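You operate a simulated robot arm through the tools that you are given. There is no shell and no other tool.

You are at the controls of a simulated robot arm. One attempt, no reset.

TASK
Put things in order on the top of the sample bench. At the end: the grey battery pack (marked "Pack T-41") from the top of the sample bench stands where the grey rubble lump stood; the white gauge block from the top of the sample bench stands on top of the grey roll; the grey rubble lump from the top of the sample bench is on the brown card box (marked "Primer"); the yellow cable cap from the top of the sample bench stands where the grey battery pack stood; whatever was shut is shut again. Leave all else as you found it, and nothing knocked over.

Only the result counts: the job must be done as asked and must still hold three seconds after the hand-in. Knocking over, shifting, dropping, spilling or breaking anything else fails it. Lids that push on must go on centred and level and be pressed home; caps that screw on are set level and turned clockwise until they are tight.

THE ROBOT
A 7-joint arm with a two-finger parallel gripper, fixed in place. Base frame: the origin is at the foot of the arm, x ahead of it, y to its left, z up; the work surface is at about z = 0.8. Lengths are in m, angles in rad, forces in N, time in s.
With the tool pointing down near the work surface it reaches from about 0.24 to 0.68 m from the base axis. Its first joint turns from -1.152 to 1.152 rad. Payload 2.4 kg.
Tool frame: the origin (TCP) lies between the finger pads and is the grasp point; the fingertips stand 0.03 m ahead of it; z points along the fingers, y is the line along which they close. Largest opening 0.094 m; finger width 0.028, thickness 0.01; the body of the gripper, 0.05 by 0.096 m, starts 0.055 m behind the TCP.
Orientation is told as [roll, pitch, yaw] about the base's x, y, z axes, in that order, counted from this pose: with the fingers straight down and closing along the base's y, the tool's x points along the base's -x, its y along +y and its z along -z.

THE INTERFACE
- The arm moves only by the tool arm_command. Its argument "rows" is a list of rows, each an object (a shift or turn left out is 0, a gripper value left out holds the last) with "grip": the gripper command, from -1 (shut) to 1 (fully open), values between in proportion; "dp": the shift along the tool's x, y, z in mm, a list of three; "rot": the turn, a rotation vector about the tool's x, y, z in rad, a list of three. In form: [{"grip": grip, "dp": [dx, dy, dz], "rot": [wx, wy, wz]}, ...]. A call has 1 to 20 rows; each row shifts and turns the commanded pose from where the row before left it, along the tool's axes as they then stand. Rows are played at 5 a second. More than 0.05 m and 0.15 rad between two rows, or a gripper value outside its range, and nothing of the call is played. A pose out of reach is approached as far as the arm can. The call stops where the force on the tool passes 40 N (or 10 N more than at its start, if that is more) or the arm is blocked; 0.2 s more then pass. The fingers move at their own pace (about 0.153 m/s each) and stop on an object; they squeeze with about 36 N. The grip force told is the motor's: it shows also when the fingers shut on nothing. Time passes only in rows, and 0.2 s behind the last, so rows that do not move let the fingers close. It gives the time, the measured TCP pose, the force on the tool (base axes), the opening and the grip force at its end, in the units of the frame above (readings bear some noise), with the torque about the TCP (base axes, N m) and any sound that the robot's microphone picked up.
- Cameras (640 x 400 px; columns grow to the right, rows downward): "scene" is fixed at [0.0437, 0.4919, 1.4222]; the picture's right is [-0.60, -0.80, 0.00], its down [-0.59, 0.45, -0.67] and it looks along [0.54, -0.40, -0.74] (base axes); focal length 317 px, centre (320, 200). "wrist" rides on the gripper at [0.076, 0.014, -0.102] in the tool frame; the picture's right is [-0.18, 0.98, 0.00], its down [-0.75, -0.14, -0.64] and it looks along [-0.63, -0.12, 0.77] (tool axes); focal length 243 px, centre (320, 200). There is no depth. A picture from a camera that has moved, and an enlarged one, comes with that camera's place and axes in the base frame and with its lens.
- camera(camera): a new picture of that camera. It takes no simulated time.
- zoom(camera, box): a new picture of the part [left, top, right, bottom] of that camera's present view, enlarged. It takes no simulated time.
- close_job(): hands the job in; it is judged then, once.

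Nothing tells you positions but the pictures and the camera data. Unless the task says otherwise, let go and move clear before handing in.

The tools are called after "Emit:" as a command line: name --argument value ..., lists and objects as JSON in quotes. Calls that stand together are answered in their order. arm_command: Moves the arm, as the interface text tells. Its arguments: {"type":"object","properties":{"rows":{"type":"array","items":{"type":"object","properties":{"grip":{"type":"number"},"dp":{"type":"array","items":{"type":"number"}},"rot":{"type":"array","items":{"type":"number"}}}}}},"required":["rows"]} The other tools are called the same way: camera (camera) takes a picture; zoom (camera, box) takes an enlarged picture of a part of a camera's view; close_job () hands the job in.

At the start:

```text
time_s: 0.0
position: [0.338, 0.0428, 1.103]
orientation: [0.002, 0.001, -0.001]
contact_force: [1.0, -0.1, -0.3]
wrist_torque: [0.0, -0.05, -0.01]
grip_width: 0.094
grasp_force: 0.1
```

scene: 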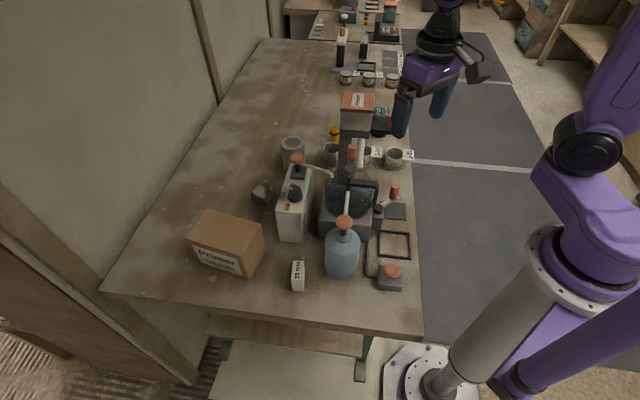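
wrist: 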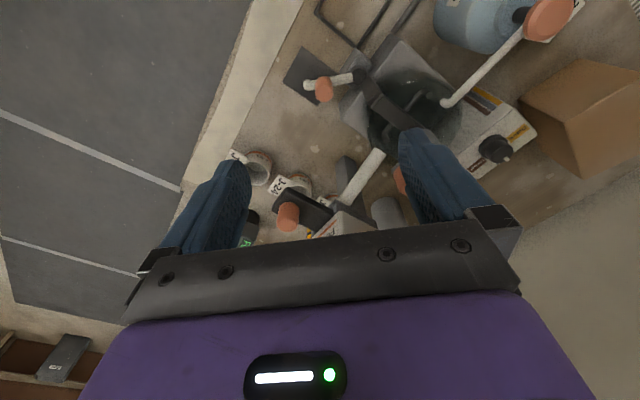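

I see a cluttered bench with a card box, gauge block, bottle and machine; I need a closer look to identify every named object. I'll zoom into several parts of the scene.

Emit:
zoom --camera "scene" --box '[180, 200, 300, 300]'

Emit:
zoom --camera "scene" --box '[300, 180, 430, 300]'

Emit:
zoom --camera "scene" --box '[270, 80, 430, 200]'

Emit:
zoom --camera "scene" --box '[280, 0, 430, 100]'

Emit:
zoom --camera "wrist" --box '[220, 0, 640, 260]'

```text
4.00 times, centred on (240, 250) of scene
camera zoom: at [0.0437, 0.4919, 1.4222], right [-0.6, -0.8, 0.0], down [-0.59, 0.45, -0.67], along [0.54, -0.4, -0.74], focal length 1268 px, centre (640, 0)
```

zoom: 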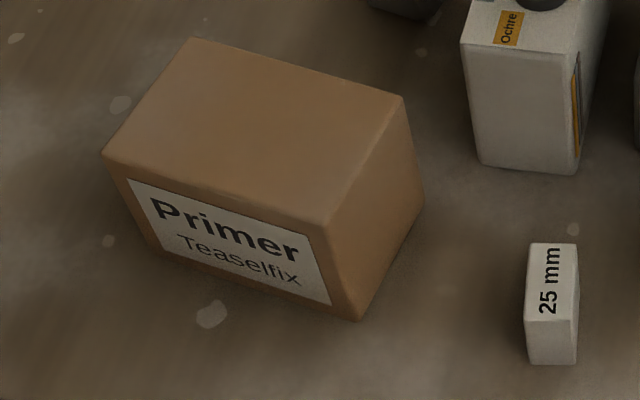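

```text
3.33 times, centred on (365, 240) of scene
camera zoom: at [0.0437, 0.4919, 1.4222], right [-0.6, -0.8, 0.0], down [-0.59, 0.45, -0.67], along [0.54, -0.4, -0.74], focal length 1057 px, centre (170, 67)
```

zoom: 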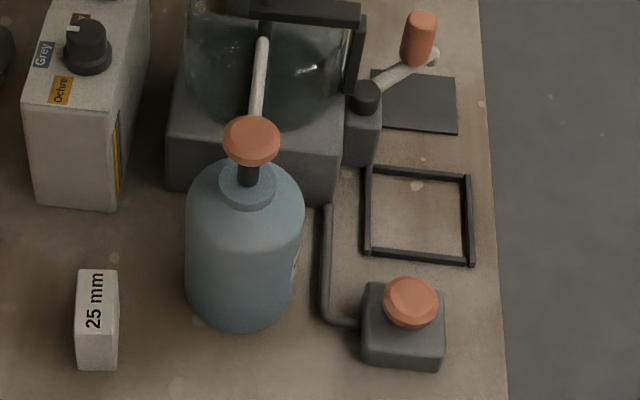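

```text
3.33 times, centred on (350, 140) of scene
camera zoom: at [0.0437, 0.4919, 1.4222], right [-0.6, -0.8, 0.0], down [-0.59, 0.45, -0.67], along [0.54, -0.4, -0.74], focal length 1057 px, centre (220, 400)
```

zoom: 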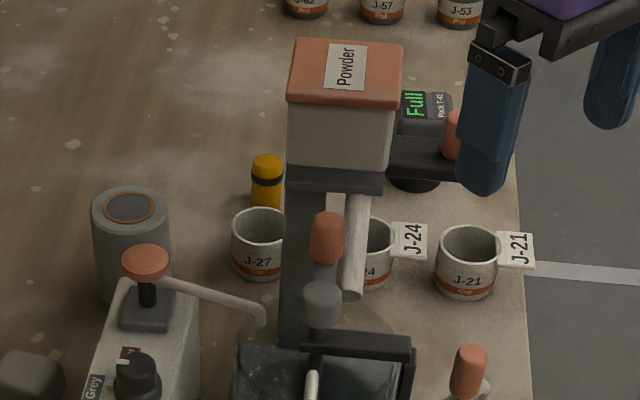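

```text
4.00 times, centred on (355, 50) of scene
camera zoom: at [0.0437, 0.4919, 1.4222], right [-0.6, -0.8, 0.0], down [-0.59, 0.45, -0.67], along [0.54, -0.4, -0.74], focal length 1268 px, centre (180, 800)
```

zoom: 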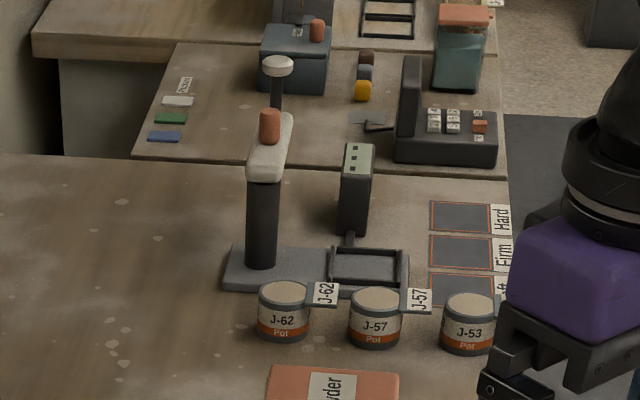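

```text
1.52 times, centred on (430, 130) of wrist
camera zoom: at [0.2601, 0.0588, 1.2044], right [0.18, 0.98, 0.0], down [0.75, -0.14, 0.64], along [0.63, -0.12, -0.77], focal length 370 px, centre (152, 307)
```

zoom: 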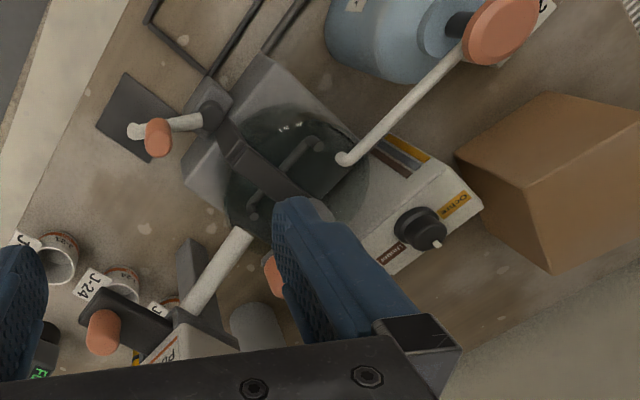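

I've found the named items in the scene: lump near (0.59, 0.27), roll near (0.65, 0.13), yellow cap near (0.68, -0.04), pack near (0.65, -0.20), gauge block near (0.34, 0.33) and Primer box near (0.47, 0.42). I'll raise the arm and yaw it to get wrist-camera views for more accurate positions.

Emit:
arm_command --rows '[{"grip": 1, "dp": [0, 0, -40]}, {"dp": [0, 0, -20], "rot": [0, 0, 0.15]}, {"dp": [0, -30, 0], "rot": [0, 0, 0.15]}, {"rot": [0, 0, 0.15]}, {"rot": [0, 0, 0.15]}, {"rot": [0, 0, 0.15]}, {"rot": [0, 0, 0.15]}, {"rot": [0, 0, 0.15]}, {"rot": [0, 0, 0.15]}, {"rot": [0, 0, 0.15]}, {"rot": [0, 0, 0.15]}, {"rot": [0, 0, 0.07]}, {}, {}]'

Emit:
camera --camera "wrist"

```text
time_s: 3.0
position: [0.3351, 0.0135, 1.1628]
orientation: [0.0, 0.0, -1.572]
contact_force: [-0.3, 0.0, -0.3]
wrist_torque: [-0.01, 0.01, -0.03]
grip_width: 0.0939
grasp_force: 0.0
```

```text
taken
camera wrist: at [0.3462, 0.091, 1.2637], right [0.98, -0.18, 0.0], down [-0.14, -0.75, 0.64], along [-0.12, -0.63, -0.77], focal length 243 px, centre (320, 200)
```

wrist: 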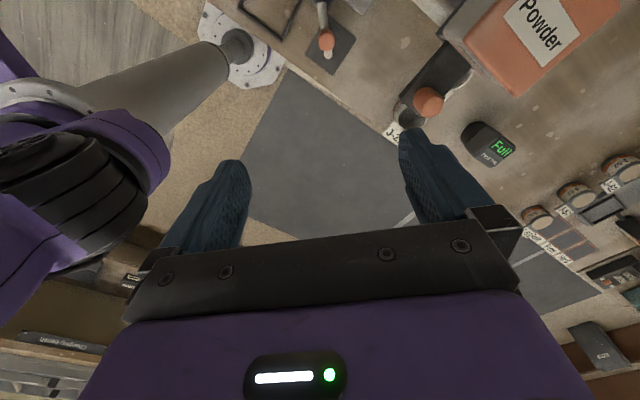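

The hopper labelled "Powder" tops out near z≈1.05 around (0.50, 0.04), and the pack sits beyond it. I'll move over the far right side to look straight down on the pack and cups.

Emit:
arm_command --rows '[{"dp": [45, 0, 0]}, {"dp": [45, 0, 0]}, {"dp": [45, 0, 0]}, {"dp": [45, 0, 0]}, {"dp": [30, 45, 0]}, {"dp": [0, 45, 0]}, {"dp": [0, 45, 0]}, {"dp": [0, 45, 0]}, {}, {}]'

Emit:
camera --camera "wrist"

Emit:
camera --camera "scene"

```text
refused: row 5 steps farther than a row can; nothing moved
```

```text
taken
camera wrist: at [0.3462, 0.091, 1.2637], right [0.98, -0.18, 0.0], down [-0.14, -0.75, 0.64], along [-0.12, -0.63, -0.77], focal length 243 px, centre (320, 200)
```

wrist: 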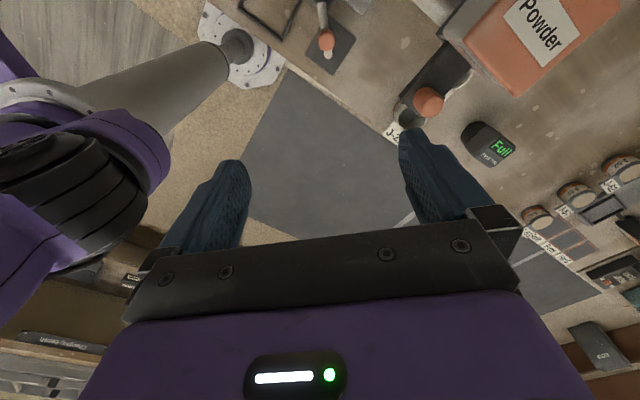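

```text
taken
```

scene: 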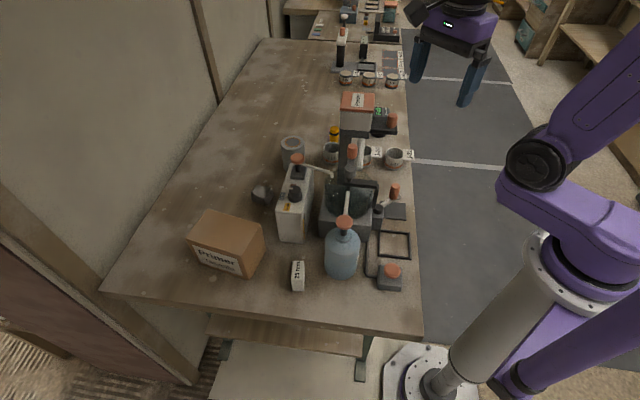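

The image confirms tool x is now base +y and tool y is base +x. I'll move toward (0.50, -0.19), in steps small enough for the row limit.

Emit:
arm_command --rows '[{"dp": [-45, 0, 0]}, {"dp": [-45, 0, 0]}, {"dp": [-45, 0, 0]}, {"dp": [-45, 0, 0]}, {"dp": [-25, 0, 0]}, {"dp": [0, 45, 0]}, {"dp": [0, 45, 0]}, {"dp": [0, 45, 0]}, {"dp": [0, 30, 0]}, {}, {}]'

Emit:
camera --camera "wrist"

Emit:
zoom --camera "scene" --box '[270, 80, 430, 180]'

```text
time_s: 5.4
position: [0.4977, -0.1902, 1.1634]
orientation: [-0.001, 0.001, -1.57]
contact_force: [0.1, 0.7, -0.6]
wrist_torque: [0.03, 0.0, 0.0]
grip_width: 0.0941
grasp_force: 0.0
```

```text
taken
camera wrist: at [0.5112, -0.113, 1.2641], right [0.98, -0.18, 0.0], down [-0.14, -0.75, 0.64], along [-0.12, -0.63, -0.77], focal length 243 px, centre (320, 200)
```

wrist: 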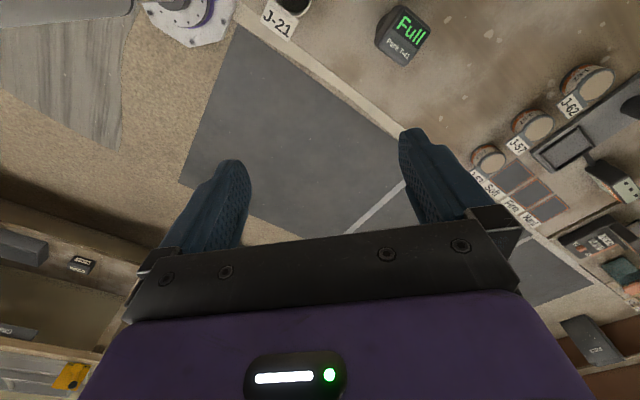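

```text
4.00 times, centred on (350, 130) of scene
camera zoom: at [0.0437, 0.4919, 1.4222], right [-0.6, -0.8, 0.0], down [-0.59, 0.45, -0.67], along [0.54, -0.4, -0.74], focal length 1268 px, centre (200, 480)
```

zoom: 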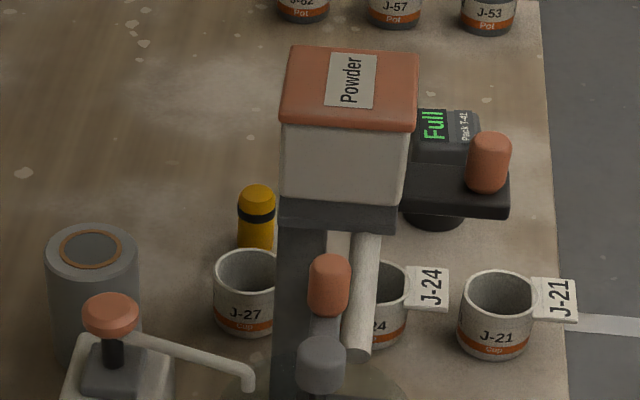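

The pack sits alone on the bench near (0.61, -0.175), with its top near z≈0.87. I'll zoom in for its shape and orientation.

Emit:
zoom --camera "wrist" --box '[340, 0, 468, 80]'

Emit:
zoom --camera "scene" --box '[340, 90, 404, 130]'

```text
5.00 times, centred on (404, 40) of wrist
camera zoom: at [0.5112, -0.113, 1.2641], right [0.98, -0.18, 0.0], down [-0.14, -0.75, 0.64], along [-0.12, -0.63, -0.77], focal length 1213 px, centre (-100, 1000)
```

zoom: 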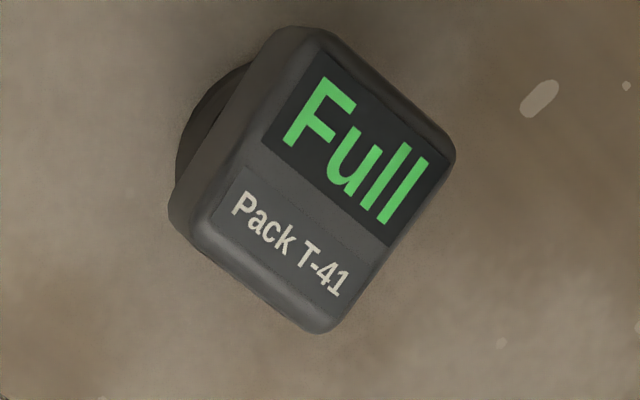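

```text
10.00 times, centred on (372, 110) of scene
camera zoom: at [0.0437, 0.4919, 1.4222], right [-0.6, -0.8, 0.0], down [-0.59, 0.45, -0.67], along [0.54, -0.4, -0.74], focal length 3170 px, centre (-200, 1100)
```

zoom: 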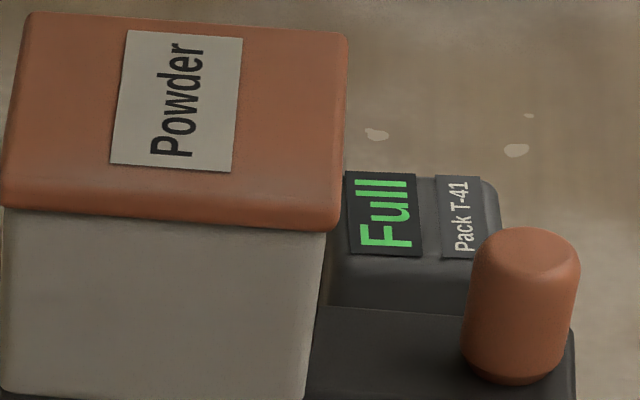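

The pack is a roughly 50 mm square box, turned about 45° and standing on a round foot, centred near (0.614, -0.175). Next I'll look at the cap and roll area from above.

Emit:
arm_command --rows '[{"dp": [0, 45, 0]}, {"dp": [0, 45, 0]}, {"dp": [45, 0, 0]}, {"dp": [45, 0, 0]}, {"dp": [20, 0, 0]}, {}, {}]'

Emit:
camera --camera "wrist"

```text
time_s: 7.0
position: [0.5875, -0.0805, 1.1636]
orientation: [0.001, 0.001, -1.569]
contact_force: [-0.2, -0.4, 1.2]
wrist_torque: [0.0, 0.03, 0.01]
grip_width: 0.094
grasp_force: 0.1
```

```text
taken
camera wrist: at [0.6022, -0.0033, 1.2643], right [0.98, -0.18, 0.0], down [-0.14, -0.75, 0.64], along [-0.12, -0.63, -0.77], focal length 243 px, centre (320, 200)
```

wrist: 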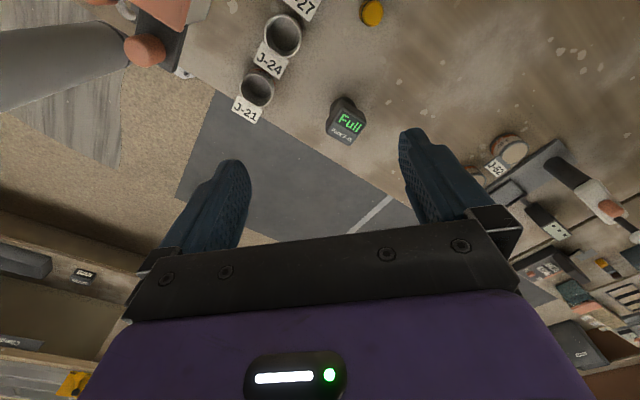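

The yellow cap's top is at z≈0.85 near (0.668, -0.031). Now I'll move along +y to look at the roll and the lump.

Emit:
arm_command --rows '[{"dp": [45, 0, 0]}, {"dp": [45, 0, 0]}, {}, {}]'

Emit:
camera --camera "wrist"

Emit:
arm_command --rows '[{"dp": [45, 0, 0]}, {"dp": [45, 0, 0]}, {}, {}]'

Emit:
camera --camera "wrist"

Emit:
arm_command --rows '[{"dp": [45, -10, 0]}, {"dp": [45, -10, 0]}, {"dp": [0, -15, 0]}, {}, {}]'

Emit:
camera --camera "wrist"

```text
time_s: 8.0
position: [0.5883, 0.0099, 1.1625]
orientation: [-0.001, 0.001, -1.571]
contact_force: [0.0, 0.5, 1.2]
wrist_torque: [-0.02, 0.0, -0.03]
grip_width: 0.0939
grasp_force: 0.2
```

```text
taken
camera wrist: at [0.6017, 0.087, 1.2636], right [0.98, -0.18, 0.0], down [-0.14, -0.75, 0.64], along [-0.12, -0.63, -0.77], focal length 243 px, centre (320, 200)
```

wrist: 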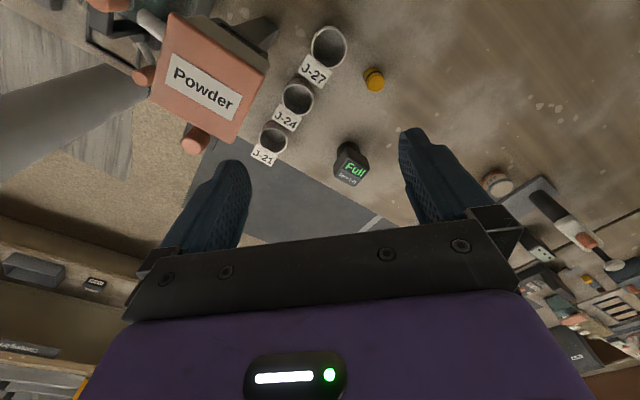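

```text
time_s: 9.0
position: [0.5873, 0.1001, 1.1614]
orientation: [0.0, 0.0, -1.57]
contact_force: [-0.1, -0.4, 0.2]
wrist_torque: [0.02, -0.02, -0.02]
grip_width: 0.0938
grasp_force: 0.1
```

```text
taken
camera wrist: at [0.6008, 0.1764, 1.2624], right [0.98, -0.18, 0.0], down [-0.14, -0.75, 0.64], along [-0.12, -0.63, -0.77], focal length 243 px, centre (320, 200)
```

wrist: 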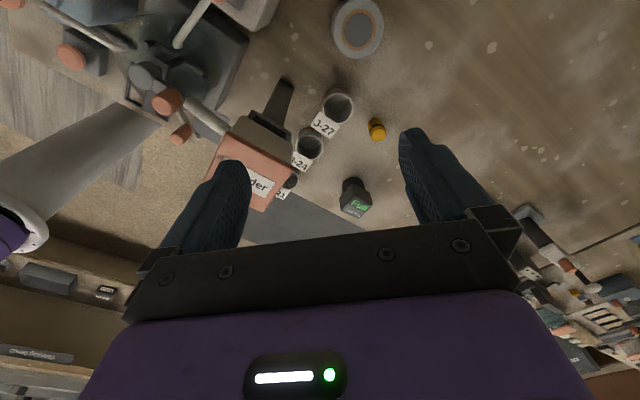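

```text
time_s: 10.2
position: [0.5522, 0.1872, 1.1628]
orientation: [0.0, -0.001, -1.566]
contact_force: [-0.3, -0.8, 0.6]
wrist_torque: [-0.01, 0.02, 0.03]
grip_width: 0.0939
grasp_force: 0.1
```

```text
taken
camera wrist: at [0.5649, 0.2647, 1.2636], right [0.98, -0.18, 0.0], down [-0.14, -0.75, 0.64], along [-0.12, -0.63, -0.77], focal length 243 px, centre (320, 200)
```

wrist: 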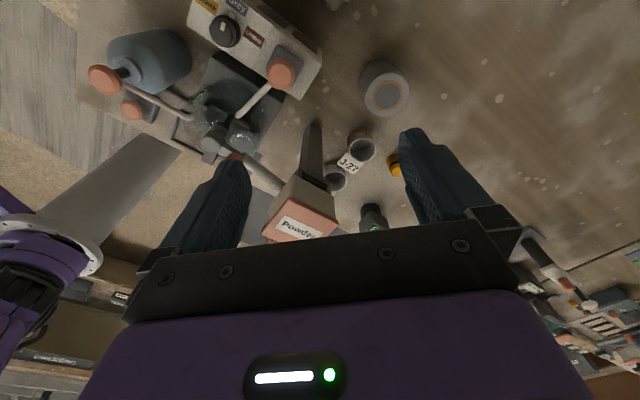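

The roll is near (0.645, 0.135) with its top near z≈0.87. I'll continue to +y to see the lump and the box.

Emit:
arm_command --rows '[{"dp": [45, -20, 0]}, {"dp": [45, -20, 0]}, {"dp": [30, -20, 0]}, {}, {}]'

Emit:
camera --camera "wrist"

Emit:
arm_command --rows '[{"dp": [40, -20, 0]}, {"dp": [40, -20, 0]}, {"dp": [40, -10, 0]}, {}, {}]'

Emit:
camera --camera "wrist"

```text
time_s: 11.4
position: [0.4905, 0.3085, 1.1626]
orientation: [0.0, -0.001, -1.571]
contact_force: [0.0, -0.5, 0.3]
wrist_torque: [0.04, 0.06, -0.02]
grip_width: 0.0941
grasp_force: 0.0
```

```text
taken
camera wrist: at [0.5046, 0.3861, 1.2634], right [0.98, -0.18, 0.0], down [-0.14, -0.75, 0.64], along [-0.12, -0.63, -0.77], focal length 243 px, centre (320, 200)
```

wrist: 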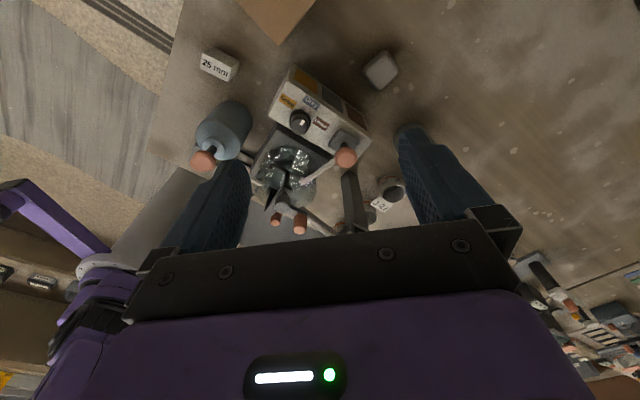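

```text
time_s: 12.6
position: [0.4414, 0.4297, 1.1625]
orientation: [0.001, 0.001, -1.57]
contact_force: [-0.5, -0.3, -0.1]
wrist_torque: [-0.03, 0.01, 0.02]
grip_width: 0.094
grasp_force: 0.0
```

```text
taken
camera wrist: at [0.4541, 0.5063, 1.2641], right [0.98, -0.18, 0.0], down [-0.14, -0.75, 0.64], along [-0.12, -0.63, -0.77], focal length 243 px, centre (320, 200)
```

wrist: 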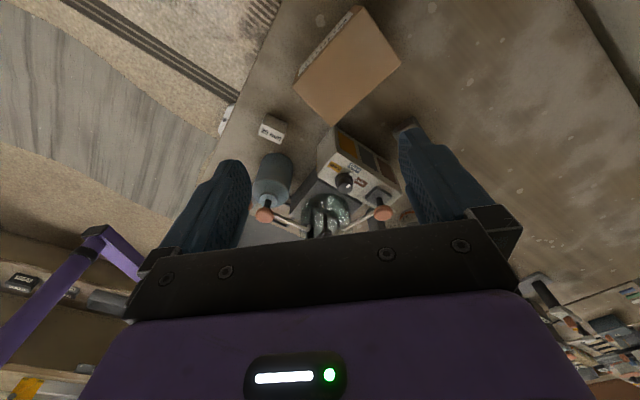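

The lump is near (0.583, 0.279), and the Primer box top is centred near (0.472, 0.418) at z≈0.90, measuring about 120×80 mm. I'll get a closer look at the lump and its surroundings.

Emit:
arm_command --rows '[{"dp": [-40, 30, 0]}, {"dp": [-40, 30, 0]}, {"dp": [-40, 30, 0]}, {"dp": [-20, 20, 0]}, {"dp": [0, 0, 40]}, {"dp": [0, 0, 40]}, {"dp": [0, 0, 30]}, {}, {}]'

Emit:
camera --camera "wrist"

Emit:
zoom --camera "scene" --box '[230, 160, 310, 210]'

```text
time_s: 14.6
position: [0.5531, 0.2878, 1.0528]
orientation: [0.0, 0.0, -1.569]
contact_force: [0.0, -0.3, 0.1]
wrist_torque: [0.01, -0.03, 0.02]
grip_width: 0.0941
grasp_force: 0.1
```

```text
taken
camera wrist: at [0.5667, 0.3652, 1.1546], right [0.98, -0.18, 0.0], down [-0.14, -0.75, 0.64], along [-0.12, -0.63, -0.77], focal length 243 px, centre (320, 200)
```

wrist: 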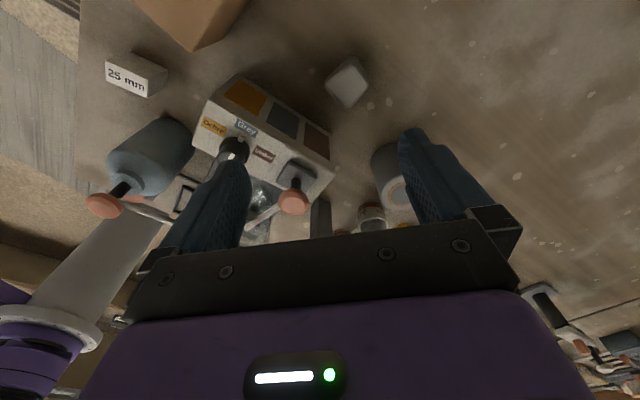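

```text
8.00 times, centred on (270, 185) of scene
camera zoom: at [0.0437, 0.4919, 1.4222], right [-0.6, -0.8, 0.0], down [-0.59, 0.45, -0.67], along [0.54, -0.4, -0.74], focal length 2536 px, centre (720, 320)
```

zoom: 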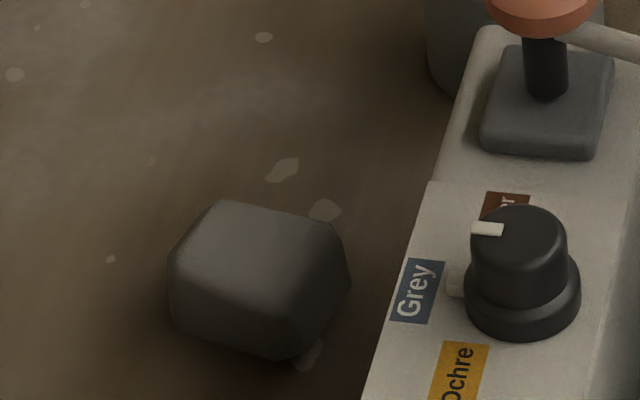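

Emit:
zoom --camera "wrist" --box '[300, 40, 396, 120]'

```text
5.00 times, centred on (348, 80) of wrist
camera zoom: at [0.5667, 0.3652, 1.1546], right [0.98, -0.18, 0.0], down [-0.14, -0.75, 0.64], along [-0.12, -0.63, -0.77], focal length 1213 px, centre (180, 800)
```

zoom: 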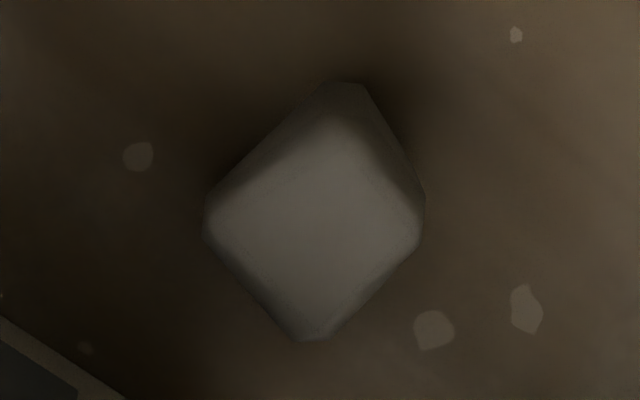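

The lump is a chamfered block about 42 mm across, its faces at about 32°, centred near (0.585, 0.277). I'll align above it with the yaw turned about 33° and partly closed fingers, then check the alignment.

Emit:
arm_command --rows '[{"grip": 0.57, "dp": [-11, 32, 0]}, {"rot": [0, 0, -0.144]}, {"rot": [0, 0, -0.144]}, {"rot": [0, 0, -0.144]}, {"rot": [0, 0, -0.144]}, {"dp": [0, 0, 40]}, {}, {}]'

Emit:
camera --camera "wrist"

Emit:
camera --camera "scene"

```text
time_s: 16.4
position: [0.5858, 0.2778, 1.0122]
orientation: [-0.001, 0.002, -0.993]
contact_force: [-0.4, -0.3, 1.3]
wrist_torque: [0.02, -0.04, 0.02]
grip_width: 0.0738
grasp_force: 0.1
```

```text
taken
camera wrist: at [0.5558, 0.35, 1.1134], right [0.92, 0.38, 0.0], down [0.29, -0.71, 0.64], along [0.25, -0.59, -0.77], focal length 243 px, centre (320, 200)
```

wrist: 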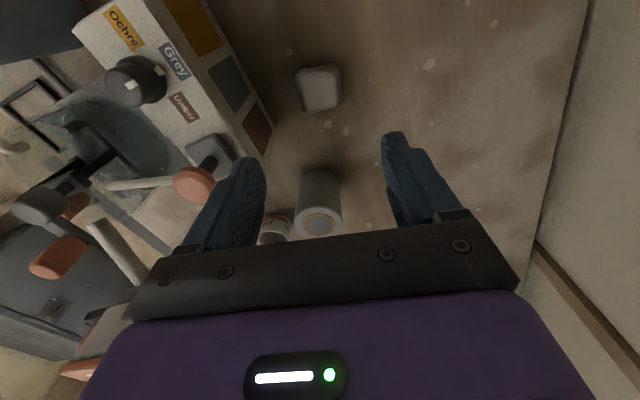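

```text
taken
```

scene: 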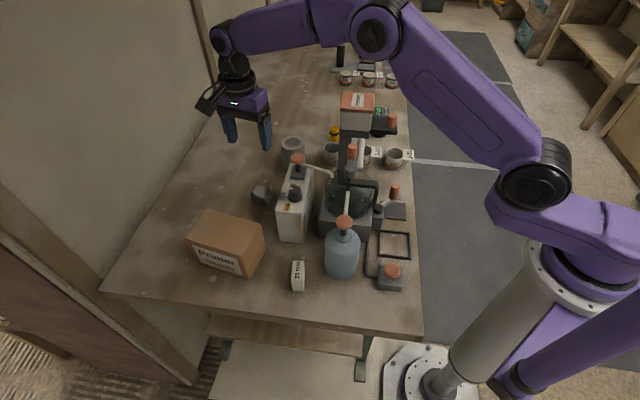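

Emit:
zoom --camera "wrist" --box '[272, 50, 368, 110]'

```text
6.67 times, centred on (320, 80) of wrist
camera zoom: at [0.5558, 0.35, 1.1134], right [0.92, 0.38, 0.0], down [0.29, -0.71, 0.64], along [0.25, -0.59, -0.77], focal length 1618 px, centre (320, 1000)
```

zoom: 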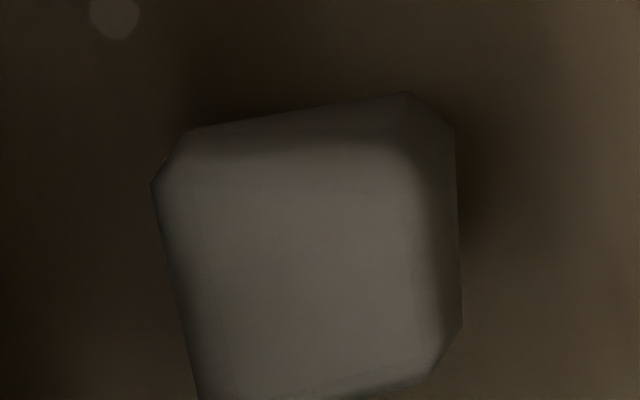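

The lump is centred on the tool axis and aligned with the fingers. I'll descend and grip it.

Emit:
arm_command --rows '[{"dp": [0, 0, 40]}, {"dp": [0, 0, 40]}, {"dp": [0, 0, 40]}, {"dp": [0, 0, 20]}, {"dp": [0, 0, 15]}, {"dp": [0, 0, 12]}, {}, {}]'

Emit:
camera --camera "wrist"

Emit:
zoom --camera "scene" --box '[200, 130, 328, 210]'

```text
time_s: 18.2
position: [0.5844, 0.2792, 0.8465]
orientation: [0.0, 0.0, -0.992]
contact_force: [0.5, -0.8, -1.0]
wrist_torque: [0.0, 0.0, 0.0]
grip_width: 0.0738
grasp_force: 0.1
```

```text
taken
camera wrist: at [0.5548, 0.3516, 0.9477], right [0.92, 0.38, 0.0], down [0.29, -0.71, 0.64], along [0.25, -0.59, -0.77], focal length 243 px, centre (320, 200)
```

wrist: 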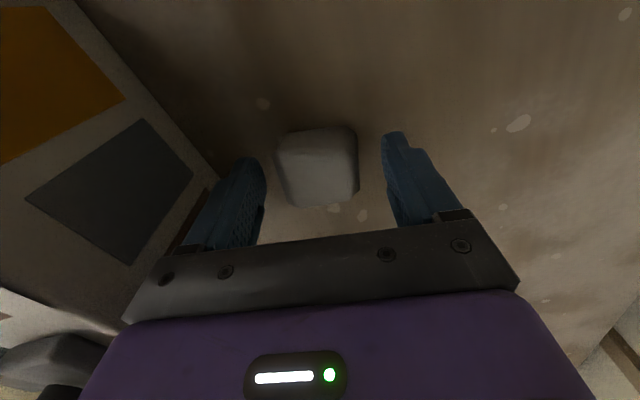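

```text
5.00 times, centred on (264, 170) of scene
camera zoom: at [0.0437, 0.4919, 1.4222], right [-0.6, -0.8, 0.0], down [-0.59, 0.45, -0.67], along [0.54, -0.4, -0.74], focal length 1585 px, centre (600, 350)
```

zoom: 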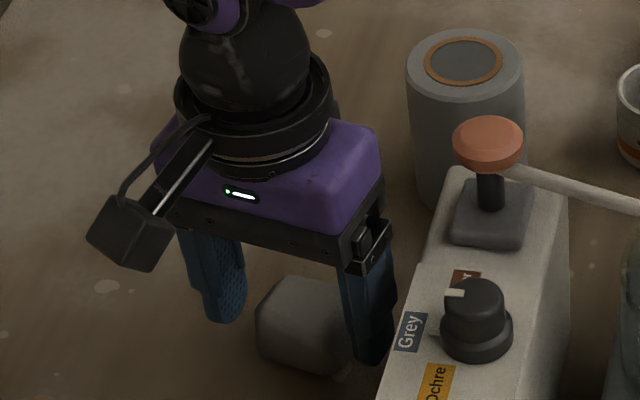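

The lump is between the fingers, about 3 mm off centre. I'll correct that, lower slightly and close.

Emit:
arm_command --rows '[{"dp": [0, -3, 7]}, {}, {"grip": -1}, {}, {}, {}]'

Emit:
camera --camera "wrist"

```text
time_s: 19.6
position: [0.5843, 0.2773, 0.8402]
orientation: [-0.002, -0.001, -0.992]
contact_force: [0.6, 0.5, 2.2]
wrist_torque: [0.11, -0.1, -0.05]
grip_width: 0.0517
grasp_force: 36.4
```

```text
taken
camera wrist: at [0.5526, 0.3499, 0.941], right [0.92, 0.38, 0.0], down [0.29, -0.71, 0.64], along [0.25, -0.59, -0.77], focal length 243 px, centre (320, 200)
```

wrist: 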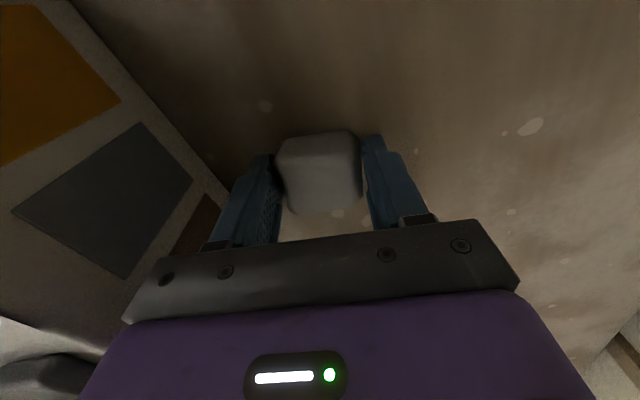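

Gripped at 52 mm width. I'll lift straight up and then carry it over the Primer box.

Emit:
arm_command --rows '[{"dp": [0, 0, -10]}, {"dp": [0, 0, -20]}, {"dp": [0, 0, -40]}, {"dp": [0, 0, -40]}, {"dp": [0, 0, -40]}, {"dp": [40, -4, 0]}, {"dp": [40, -4, 0]}, {"dp": [40, -4, 0]}, {"dp": [40, -4, 0]}, {"dp": [19, 0, 0]}, {}, {}]'

Emit:
camera --camera "wrist"

Emit:
camera --camera "scene"

```text
time_s: 22.2
position: [0.4721, 0.418, 0.9887]
orientation: [-0.001, 0.0, -0.992]
contact_force: [0.6, 0.3, -2.3]
wrist_torque: [0.04, -0.04, 0.02]
grip_width: 0.0516
grasp_force: 36.2
```

```text
taken
camera wrist: at [0.4418, 0.4894, 1.0902], right [0.92, 0.38, 0.0], down [0.29, -0.71, 0.64], along [0.25, -0.59, -0.77], focal length 243 px, centre (320, 200)
```

wrist: 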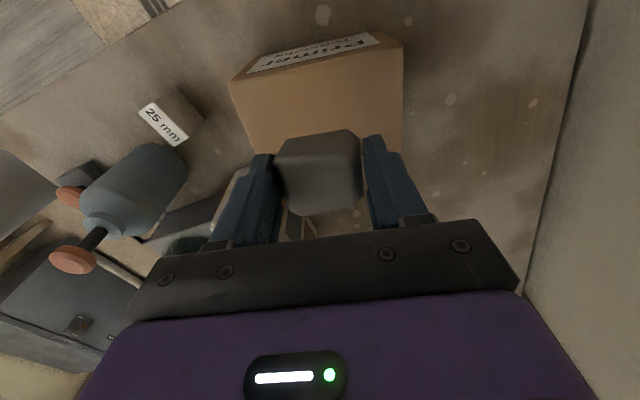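

```text
taken
```

scene: 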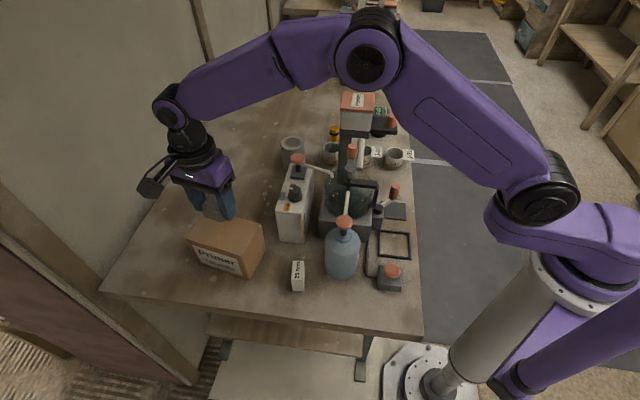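

Centred over the box. I'll lower gently toward contact, with the lump's bottom about 40 mm below the TCP.

Emit:
arm_command --rows '[{"dp": [0, 0, 25]}, {"dp": [0, 0, 15]}, {"dp": [0, 0, 4]}, {}, {}]'

Emit:
zoom --camera "scene" --box '[160, 170, 288, 250]'

```text
time_s: 23.4
position: [0.4716, 0.418, 0.9441]
orientation: [-0.001, -0.001, -0.994]
contact_force: [-0.4, -0.4, -2.1]
wrist_torque: [-0.01, -0.02, -0.02]
grip_width: 0.0513
grasp_force: 36.1
```

```text
5.00 times, centred on (224, 210) of scene
camera zoom: at [0.0437, 0.4919, 1.4222], right [-0.6, -0.8, 0.0], down [-0.59, 0.45, -0.67], along [0.54, -0.4, -0.74], focal length 1585 px, centre (800, 150)
```

zoom: 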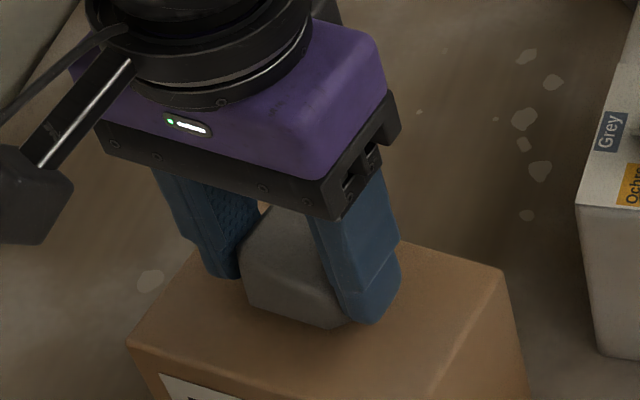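

Close, with no contact yet. I'll go down in 2 mm steps while watching the force.

Emit:
arm_command --rows '[{"dp": [0, 0, 2]}, {"dp": [0, 0, 1]}, {}]'

Emit:
arm_command --rows '[{"dp": [0, 0, 2]}, {}]'

Emit:
arm_command --rows '[{"dp": [0, 0, 2]}, {}]'

```text
time_s: 24.2
position: [0.4721, 0.4171, 0.9426]
orientation: [0.001, 0.002, -0.994]
contact_force: [0.4, -0.1, -2.3]
wrist_torque: [0.0, 0.0, -0.01]
grip_width: 0.0515
grasp_force: 35.9
```

```text
time_s: 24.8
position: [0.4707, 0.4188, 0.9408]
orientation: [0.001, 0.0, -0.992]
contact_force: [-1.0, 0.0, -0.7]
wrist_torque: [0.03, 0.0, -0.05]
grip_width: 0.0516
grasp_force: 36.3
```

```text
time_s: 25.4
position: [0.4712, 0.4177, 0.9399]
orientation: [0.003, 0.0, -0.995]
contact_force: [-5.5, -7.0, 25.5]
wrist_torque: [0.16, -0.3, -0.06]
grip_width: 0.0514
grasp_force: 36.2
```

Contact is made at TCP z≈0.940. I'll ease up 1 mm, release, and retreat straight up.

Emit:
arm_command --rows '[{"dp": [0, 0, -1]}, {}, {"grip": 0.57}, {}, {}, {"dp": [0, 0, -20]}, {"dp": [0, 0, -40]}, {"dp": [0, 0, -40]}, {"dp": [0, 0, -40]}, {}]'

Emit:
camera --camera "wrist"

Emit:
zoom --camera "scene" --box '[160, 170, 288, 250]'

```text
time_s: 27.6
position: [0.4698, 0.4166, 1.0794]
orientation: [0.0, 0.0, -0.993]
contact_force: [0.2, 0.3, 0.4]
wrist_torque: [-0.04, -0.04, -0.05]
grip_width: 0.0738
grasp_force: 0.1
```

```text
taken
camera wrist: at [0.44, 0.4896, 1.18], right [0.92, 0.38, 0.0], down [0.29, -0.71, 0.64], along [0.25, -0.59, -0.77], focal length 243 px, centre (320, 200)
```

wrist: 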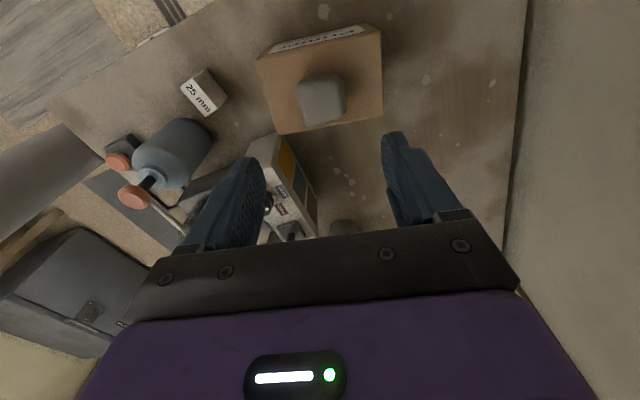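

```text
5.00 times, centred on (224, 210) of scene
camera zoom: at [0.0437, 0.4919, 1.4222], right [-0.6, -0.8, 0.0], down [-0.59, 0.45, -0.67], along [0.54, -0.4, -0.74], focal length 1585 px, centre (800, 150)
```

zoom: 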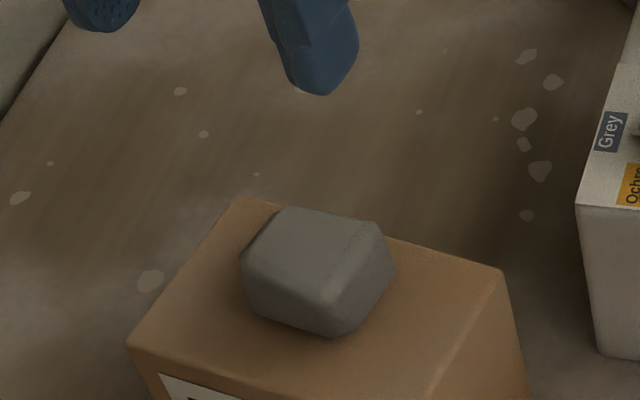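

The lump rests level and centred on the box. Next is the pack: I'll travel high over the hopper to above (0.614, -0.175) and align the yaw to -43°.

Emit:
arm_command --rows '[{"grip": 1, "dp": [0, 0, -40]}, {"dp": [0, 0, -30]}, {"dp": [-41, -14.5, 0]}, {"dp": [-41, -14.5, 0]}, {"dp": [-41, -14.5, 0]}, {"dp": [-41, -14.5, 0]}, {"dp": [-41, -14.5, 0]}, {"dp": [-41, -14.5, 0]}, {"dp": [-41, -14.5, 0]}, {"dp": [-41, -14.5, 0]}, {"dp": [-41, -14.5, 0]}, {"dp": [-41, -14.5, 0]}, {"dp": [-41, -14.5, 0]}, {"dp": [-41, -14.5, 0]}, {"dp": [-41, -14.5, 0]}, {"dp": [-41, -14.5, 0]}, {"rot": [0, 0, -0.12]}, {"rot": [0, 0, -0.12]}, {}, {}]'

Emit:
camera --camera "wrist"

```text
time_s: 31.8
position: [0.6142, -0.1748, 1.1489]
orientation: [0.001, -0.001, -0.752]
contact_force: [-0.4, 0.5, 1.2]
wrist_torque: [0.01, -0.01, 0.01]
grip_width: 0.0941
grasp_force: 0.1
```

```text
taken
camera wrist: at [0.5671, -0.1115, 1.2502], right [0.81, 0.59, 0.0], down [0.45, -0.62, 0.64], along [0.38, -0.52, -0.77], focal length 243 px, centre (320, 200)
```

wrist: 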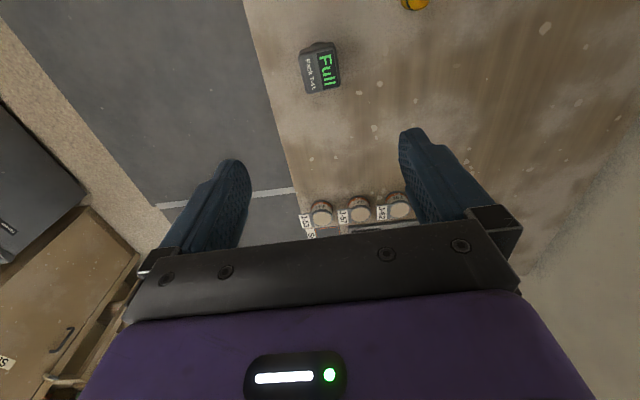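

The pack sits right on the tool axis. I'll descend partway and recheck.

Emit:
arm_command --rows '[{"dp": [0, 0, 45]}, {"dp": [0, 0, 45]}, {"dp": [0, 0, 45]}, {"dp": [0, 0, 40]}, {}, {}]'

Emit:
camera --camera "wrist"

Emit:
zoom --camera "wrist" --box '[256, 80, 384, 160]'

Emit:
zoom --camera "scene" --box '[320, 60, 448, 140]'

```text
time_s: 33.2
position: [0.6156, -0.1748, 0.9755]
orientation: [-0.001, -0.001, -0.753]
contact_force: [-0.1, 0.2, -0.6]
wrist_torque: [0.04, 0.01, -0.02]
grip_width: 0.0941
grasp_force: 0.0
```

```text
taken
camera wrist: at [0.5682, -0.1118, 1.0766], right [0.81, 0.59, 0.0], down [0.45, -0.62, 0.64], along [0.38, -0.52, -0.77], focal length 243 px, centre (320, 200)
```

wrist: 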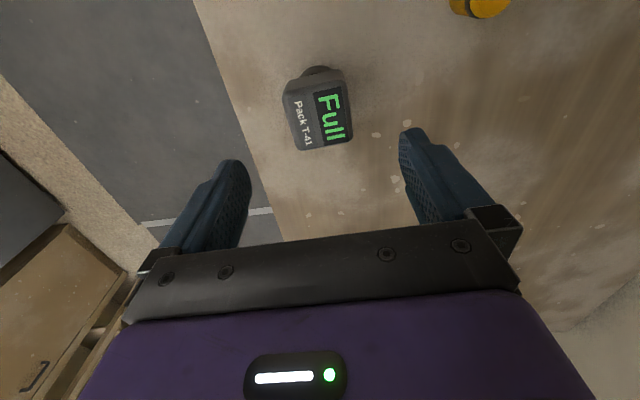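

```text
5.00 times, centred on (320, 120) of wrist
camera zoom: at [0.5682, -0.1118, 1.0766], right [0.81, 0.59, 0.0], down [0.45, -0.62, 0.64], along [0.38, -0.52, -0.77], focal length 1213 px, centre (320, 600)
```

zoom: 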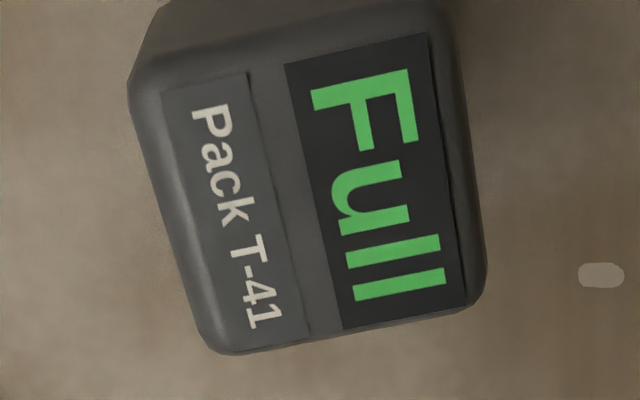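

```text
5.00 times, centred on (384, 100) of scene
camera zoom: at [0.0437, 0.4919, 1.4222], right [-0.6, -0.8, 0.0], down [-0.59, 0.45, -0.67], along [0.54, -0.4, -0.74], focal length 1585 px, centre (0, 700)
```

zoom: 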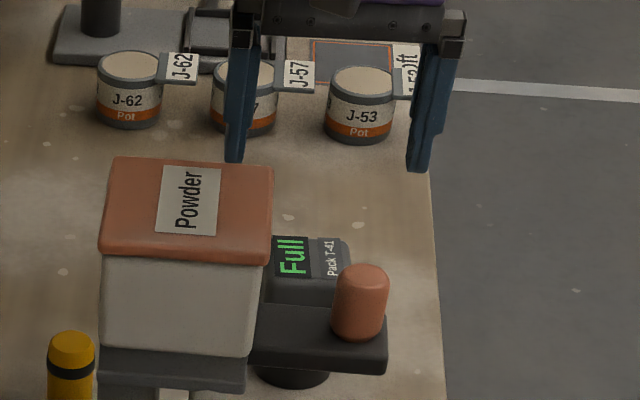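

The pack is aligned and its body spans roughly z 0.825–0.874. I'll descend to TCP z≈0.853 and grip.

Emit:
arm_command --rows '[{"dp": [0, -2, 40]}, {"dp": [0, 0, 40]}, {"dp": [0, 0, 25]}, {"dp": [0, 0, 17]}, {}, {}]'

Emit:
camera --camera "wrist"

Emit:
zoom --camera "scene" --box '[320, 60, 448, 140]'

```text
time_s: 34.6
position: [0.6135, -0.1767, 0.8524]
orientation: [0.0, 0.0, -0.753]
contact_force: [0.2, -0.1, -0.3]
wrist_torque: [0.01, 0.03, -0.02]
grip_width: 0.0943
grasp_force: 0.0
```

```text
taken
camera wrist: at [0.5661, -0.1129, 0.9534], right [0.81, 0.59, 0.0], down [0.45, -0.62, 0.64], along [0.38, -0.52, -0.77], focal length 243 px, centre (320, 200)
```

wrist: 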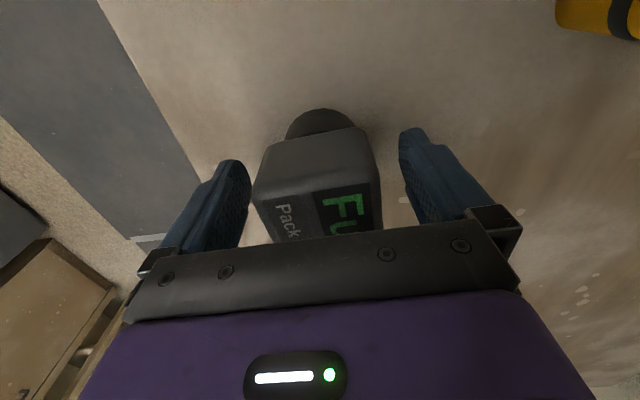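

```text
5.00 times, centred on (384, 100) of scene
camera zoom: at [0.0437, 0.4919, 1.4222], right [-0.6, -0.8, 0.0], down [-0.59, 0.45, -0.67], along [0.54, -0.4, -0.74], focal length 1585 px, centre (0, 700)
```

zoom: 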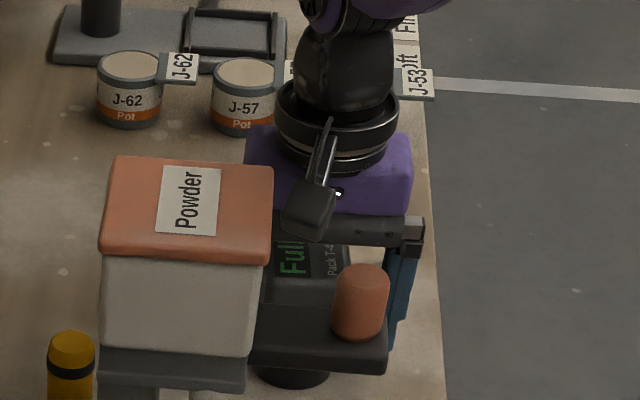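

Emit:
arm_command --rows '[{"dp": [0, -3, 0]}, {}, {"grip": -1}, {}, {}, {}]'

Emit:
camera --camera "wrist"

```text
time_s: 36.0
position: [0.6108, -0.1777, 0.8532]
orientation: [-0.001, 0.0, -0.753]
contact_force: [1.6, 0.3, 1.7]
wrist_torque: [-0.03, 0.05, 0.02]
grip_width: 0.0583
grasp_force: 36.6
```

```text
taken
camera wrist: at [0.5643, -0.1145, 0.9539], right [0.81, 0.59, 0.0], down [0.45, -0.62, 0.64], along [0.38, -0.52, -0.77], focal length 243 px, centre (320, 200)
```

wrist: 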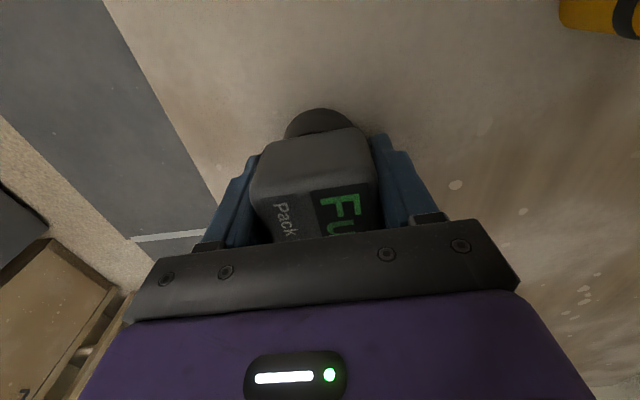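

Gripped at 58 mm. I'll lift high over everything and carry it to the lump's old spot at (0.585, 0.277).

Emit:
arm_command --rows '[{"dp": [0, 0, -10]}, {"dp": [0, 0, -20]}, {"dp": [0, 0, -40]}, {"dp": [0, 0, -40]}, {"dp": [0, 0, -40]}, {"dp": [0, 0, -40]}, {"dp": [0, 0, -40]}, {"dp": [0, 0, -45]}, {}]'

Emit:
camera --camera "wrist"

Emit:
arm_command --rows '[{"dp": [33, 31.4, 0]}, {"dp": [33, 31.4, 0]}, {"dp": [33, 31.4, 0]}, {"dp": [33, 31.4, 0]}, {"dp": [33, 31.4, 0]}, {"dp": [33, 31.4, 0]}, {"dp": [33, 31.4, 0]}, {"dp": [33, 31.4, 0]}, {"dp": [33, 31.4, 0]}, {"dp": [33, 31.4, 0]}, {}, {}]'

Emit:
camera --camera "wrist"

Emit:
camera --camera "scene"

```text
time_s: 38.0
position: [0.6115, -0.1778, 1.1272]
orientation: [0.002, 0.001, -0.752]
contact_force: [-0.3, -0.1, -2.5]
wrist_torque: [-0.02, 0.0, 0.03]
grip_width: 0.0583
grasp_force: 35.5
```

```text
taken
camera wrist: at [0.5656, -0.1152, 1.2292], right [0.81, 0.59, 0.0], down [0.45, -0.62, 0.64], along [0.38, -0.52, -0.77], focal length 243 px, centre (320, 200)
```

wrist: 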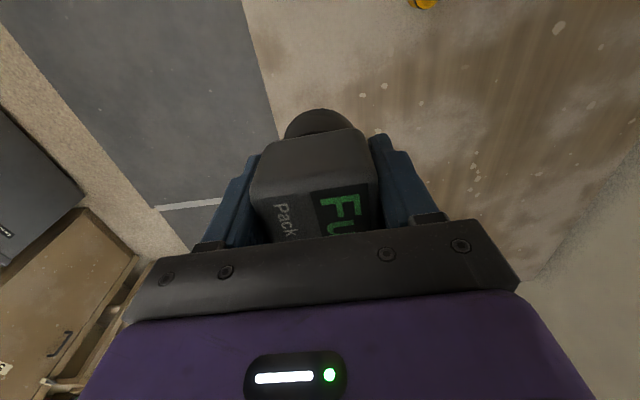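

```text
time_s: 40.6
position: [0.5847, 0.2807, 1.1258]
orientation: [-0.001, 0.0, -0.753]
contact_force: [0.7, 0.0, -3.2]
wrist_torque: [-0.03, 0.02, 0.02]
grip_width: 0.0583
grasp_force: 35.7
```

```text
taken
camera wrist: at [0.5384, 0.3442, 1.2265], right [0.81, 0.59, 0.0], down [0.45, -0.62, 0.64], along [0.38, -0.52, -0.77], focal length 243 px, centre (320, 200)
```

wrist: 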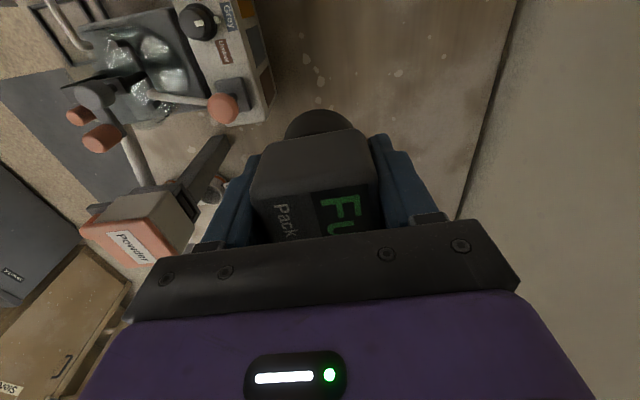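

```text
taken
```

scene: 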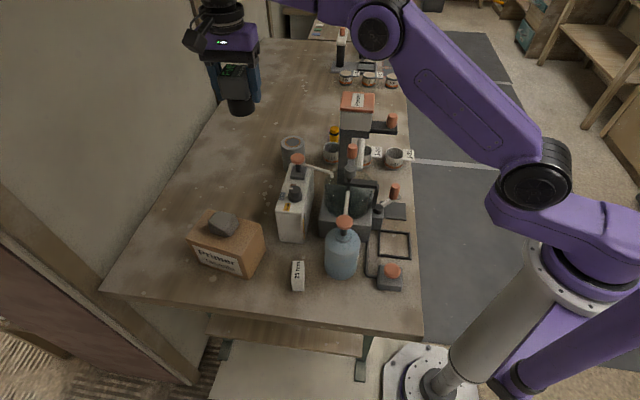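

Emit:
zoom --camera "scene" --box '[176, 20, 304, 120]'

Emit:
zoom --camera "scene" --box '[330, 90, 426, 150]'

```text
4.00 times, centred on (240, 70) of scene
camera zoom: at [0.0437, 0.4919, 1.4222], right [-0.6, -0.8, 0.0], down [-0.59, 0.45, -0.67], along [0.54, -0.4, -0.74], focal length 1268 px, centre (640, 720)
```

zoom: 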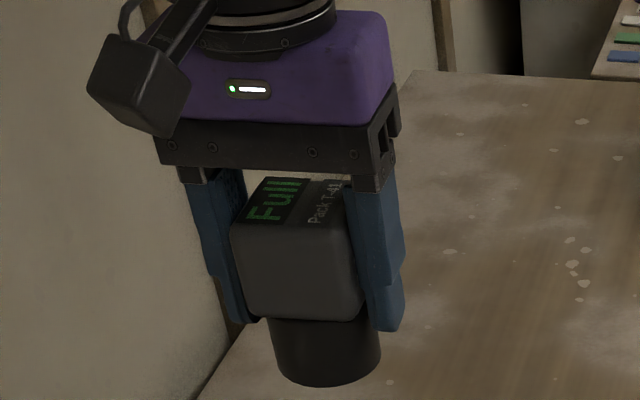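

```text
6.67 times, centred on (378, 120) of scene
camera zoom: at [0.0437, 0.4919, 1.4222], right [-0.6, -0.8, 0.0], down [-0.59, 0.45, -0.67], along [0.54, -0.4, -0.74], focal length 2114 px, centre (-67, 733)
```

zoom: 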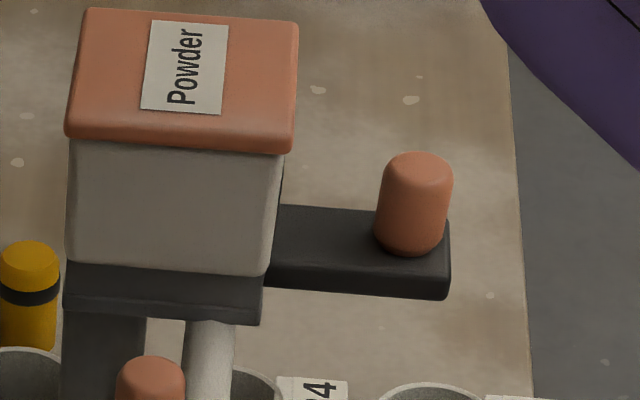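

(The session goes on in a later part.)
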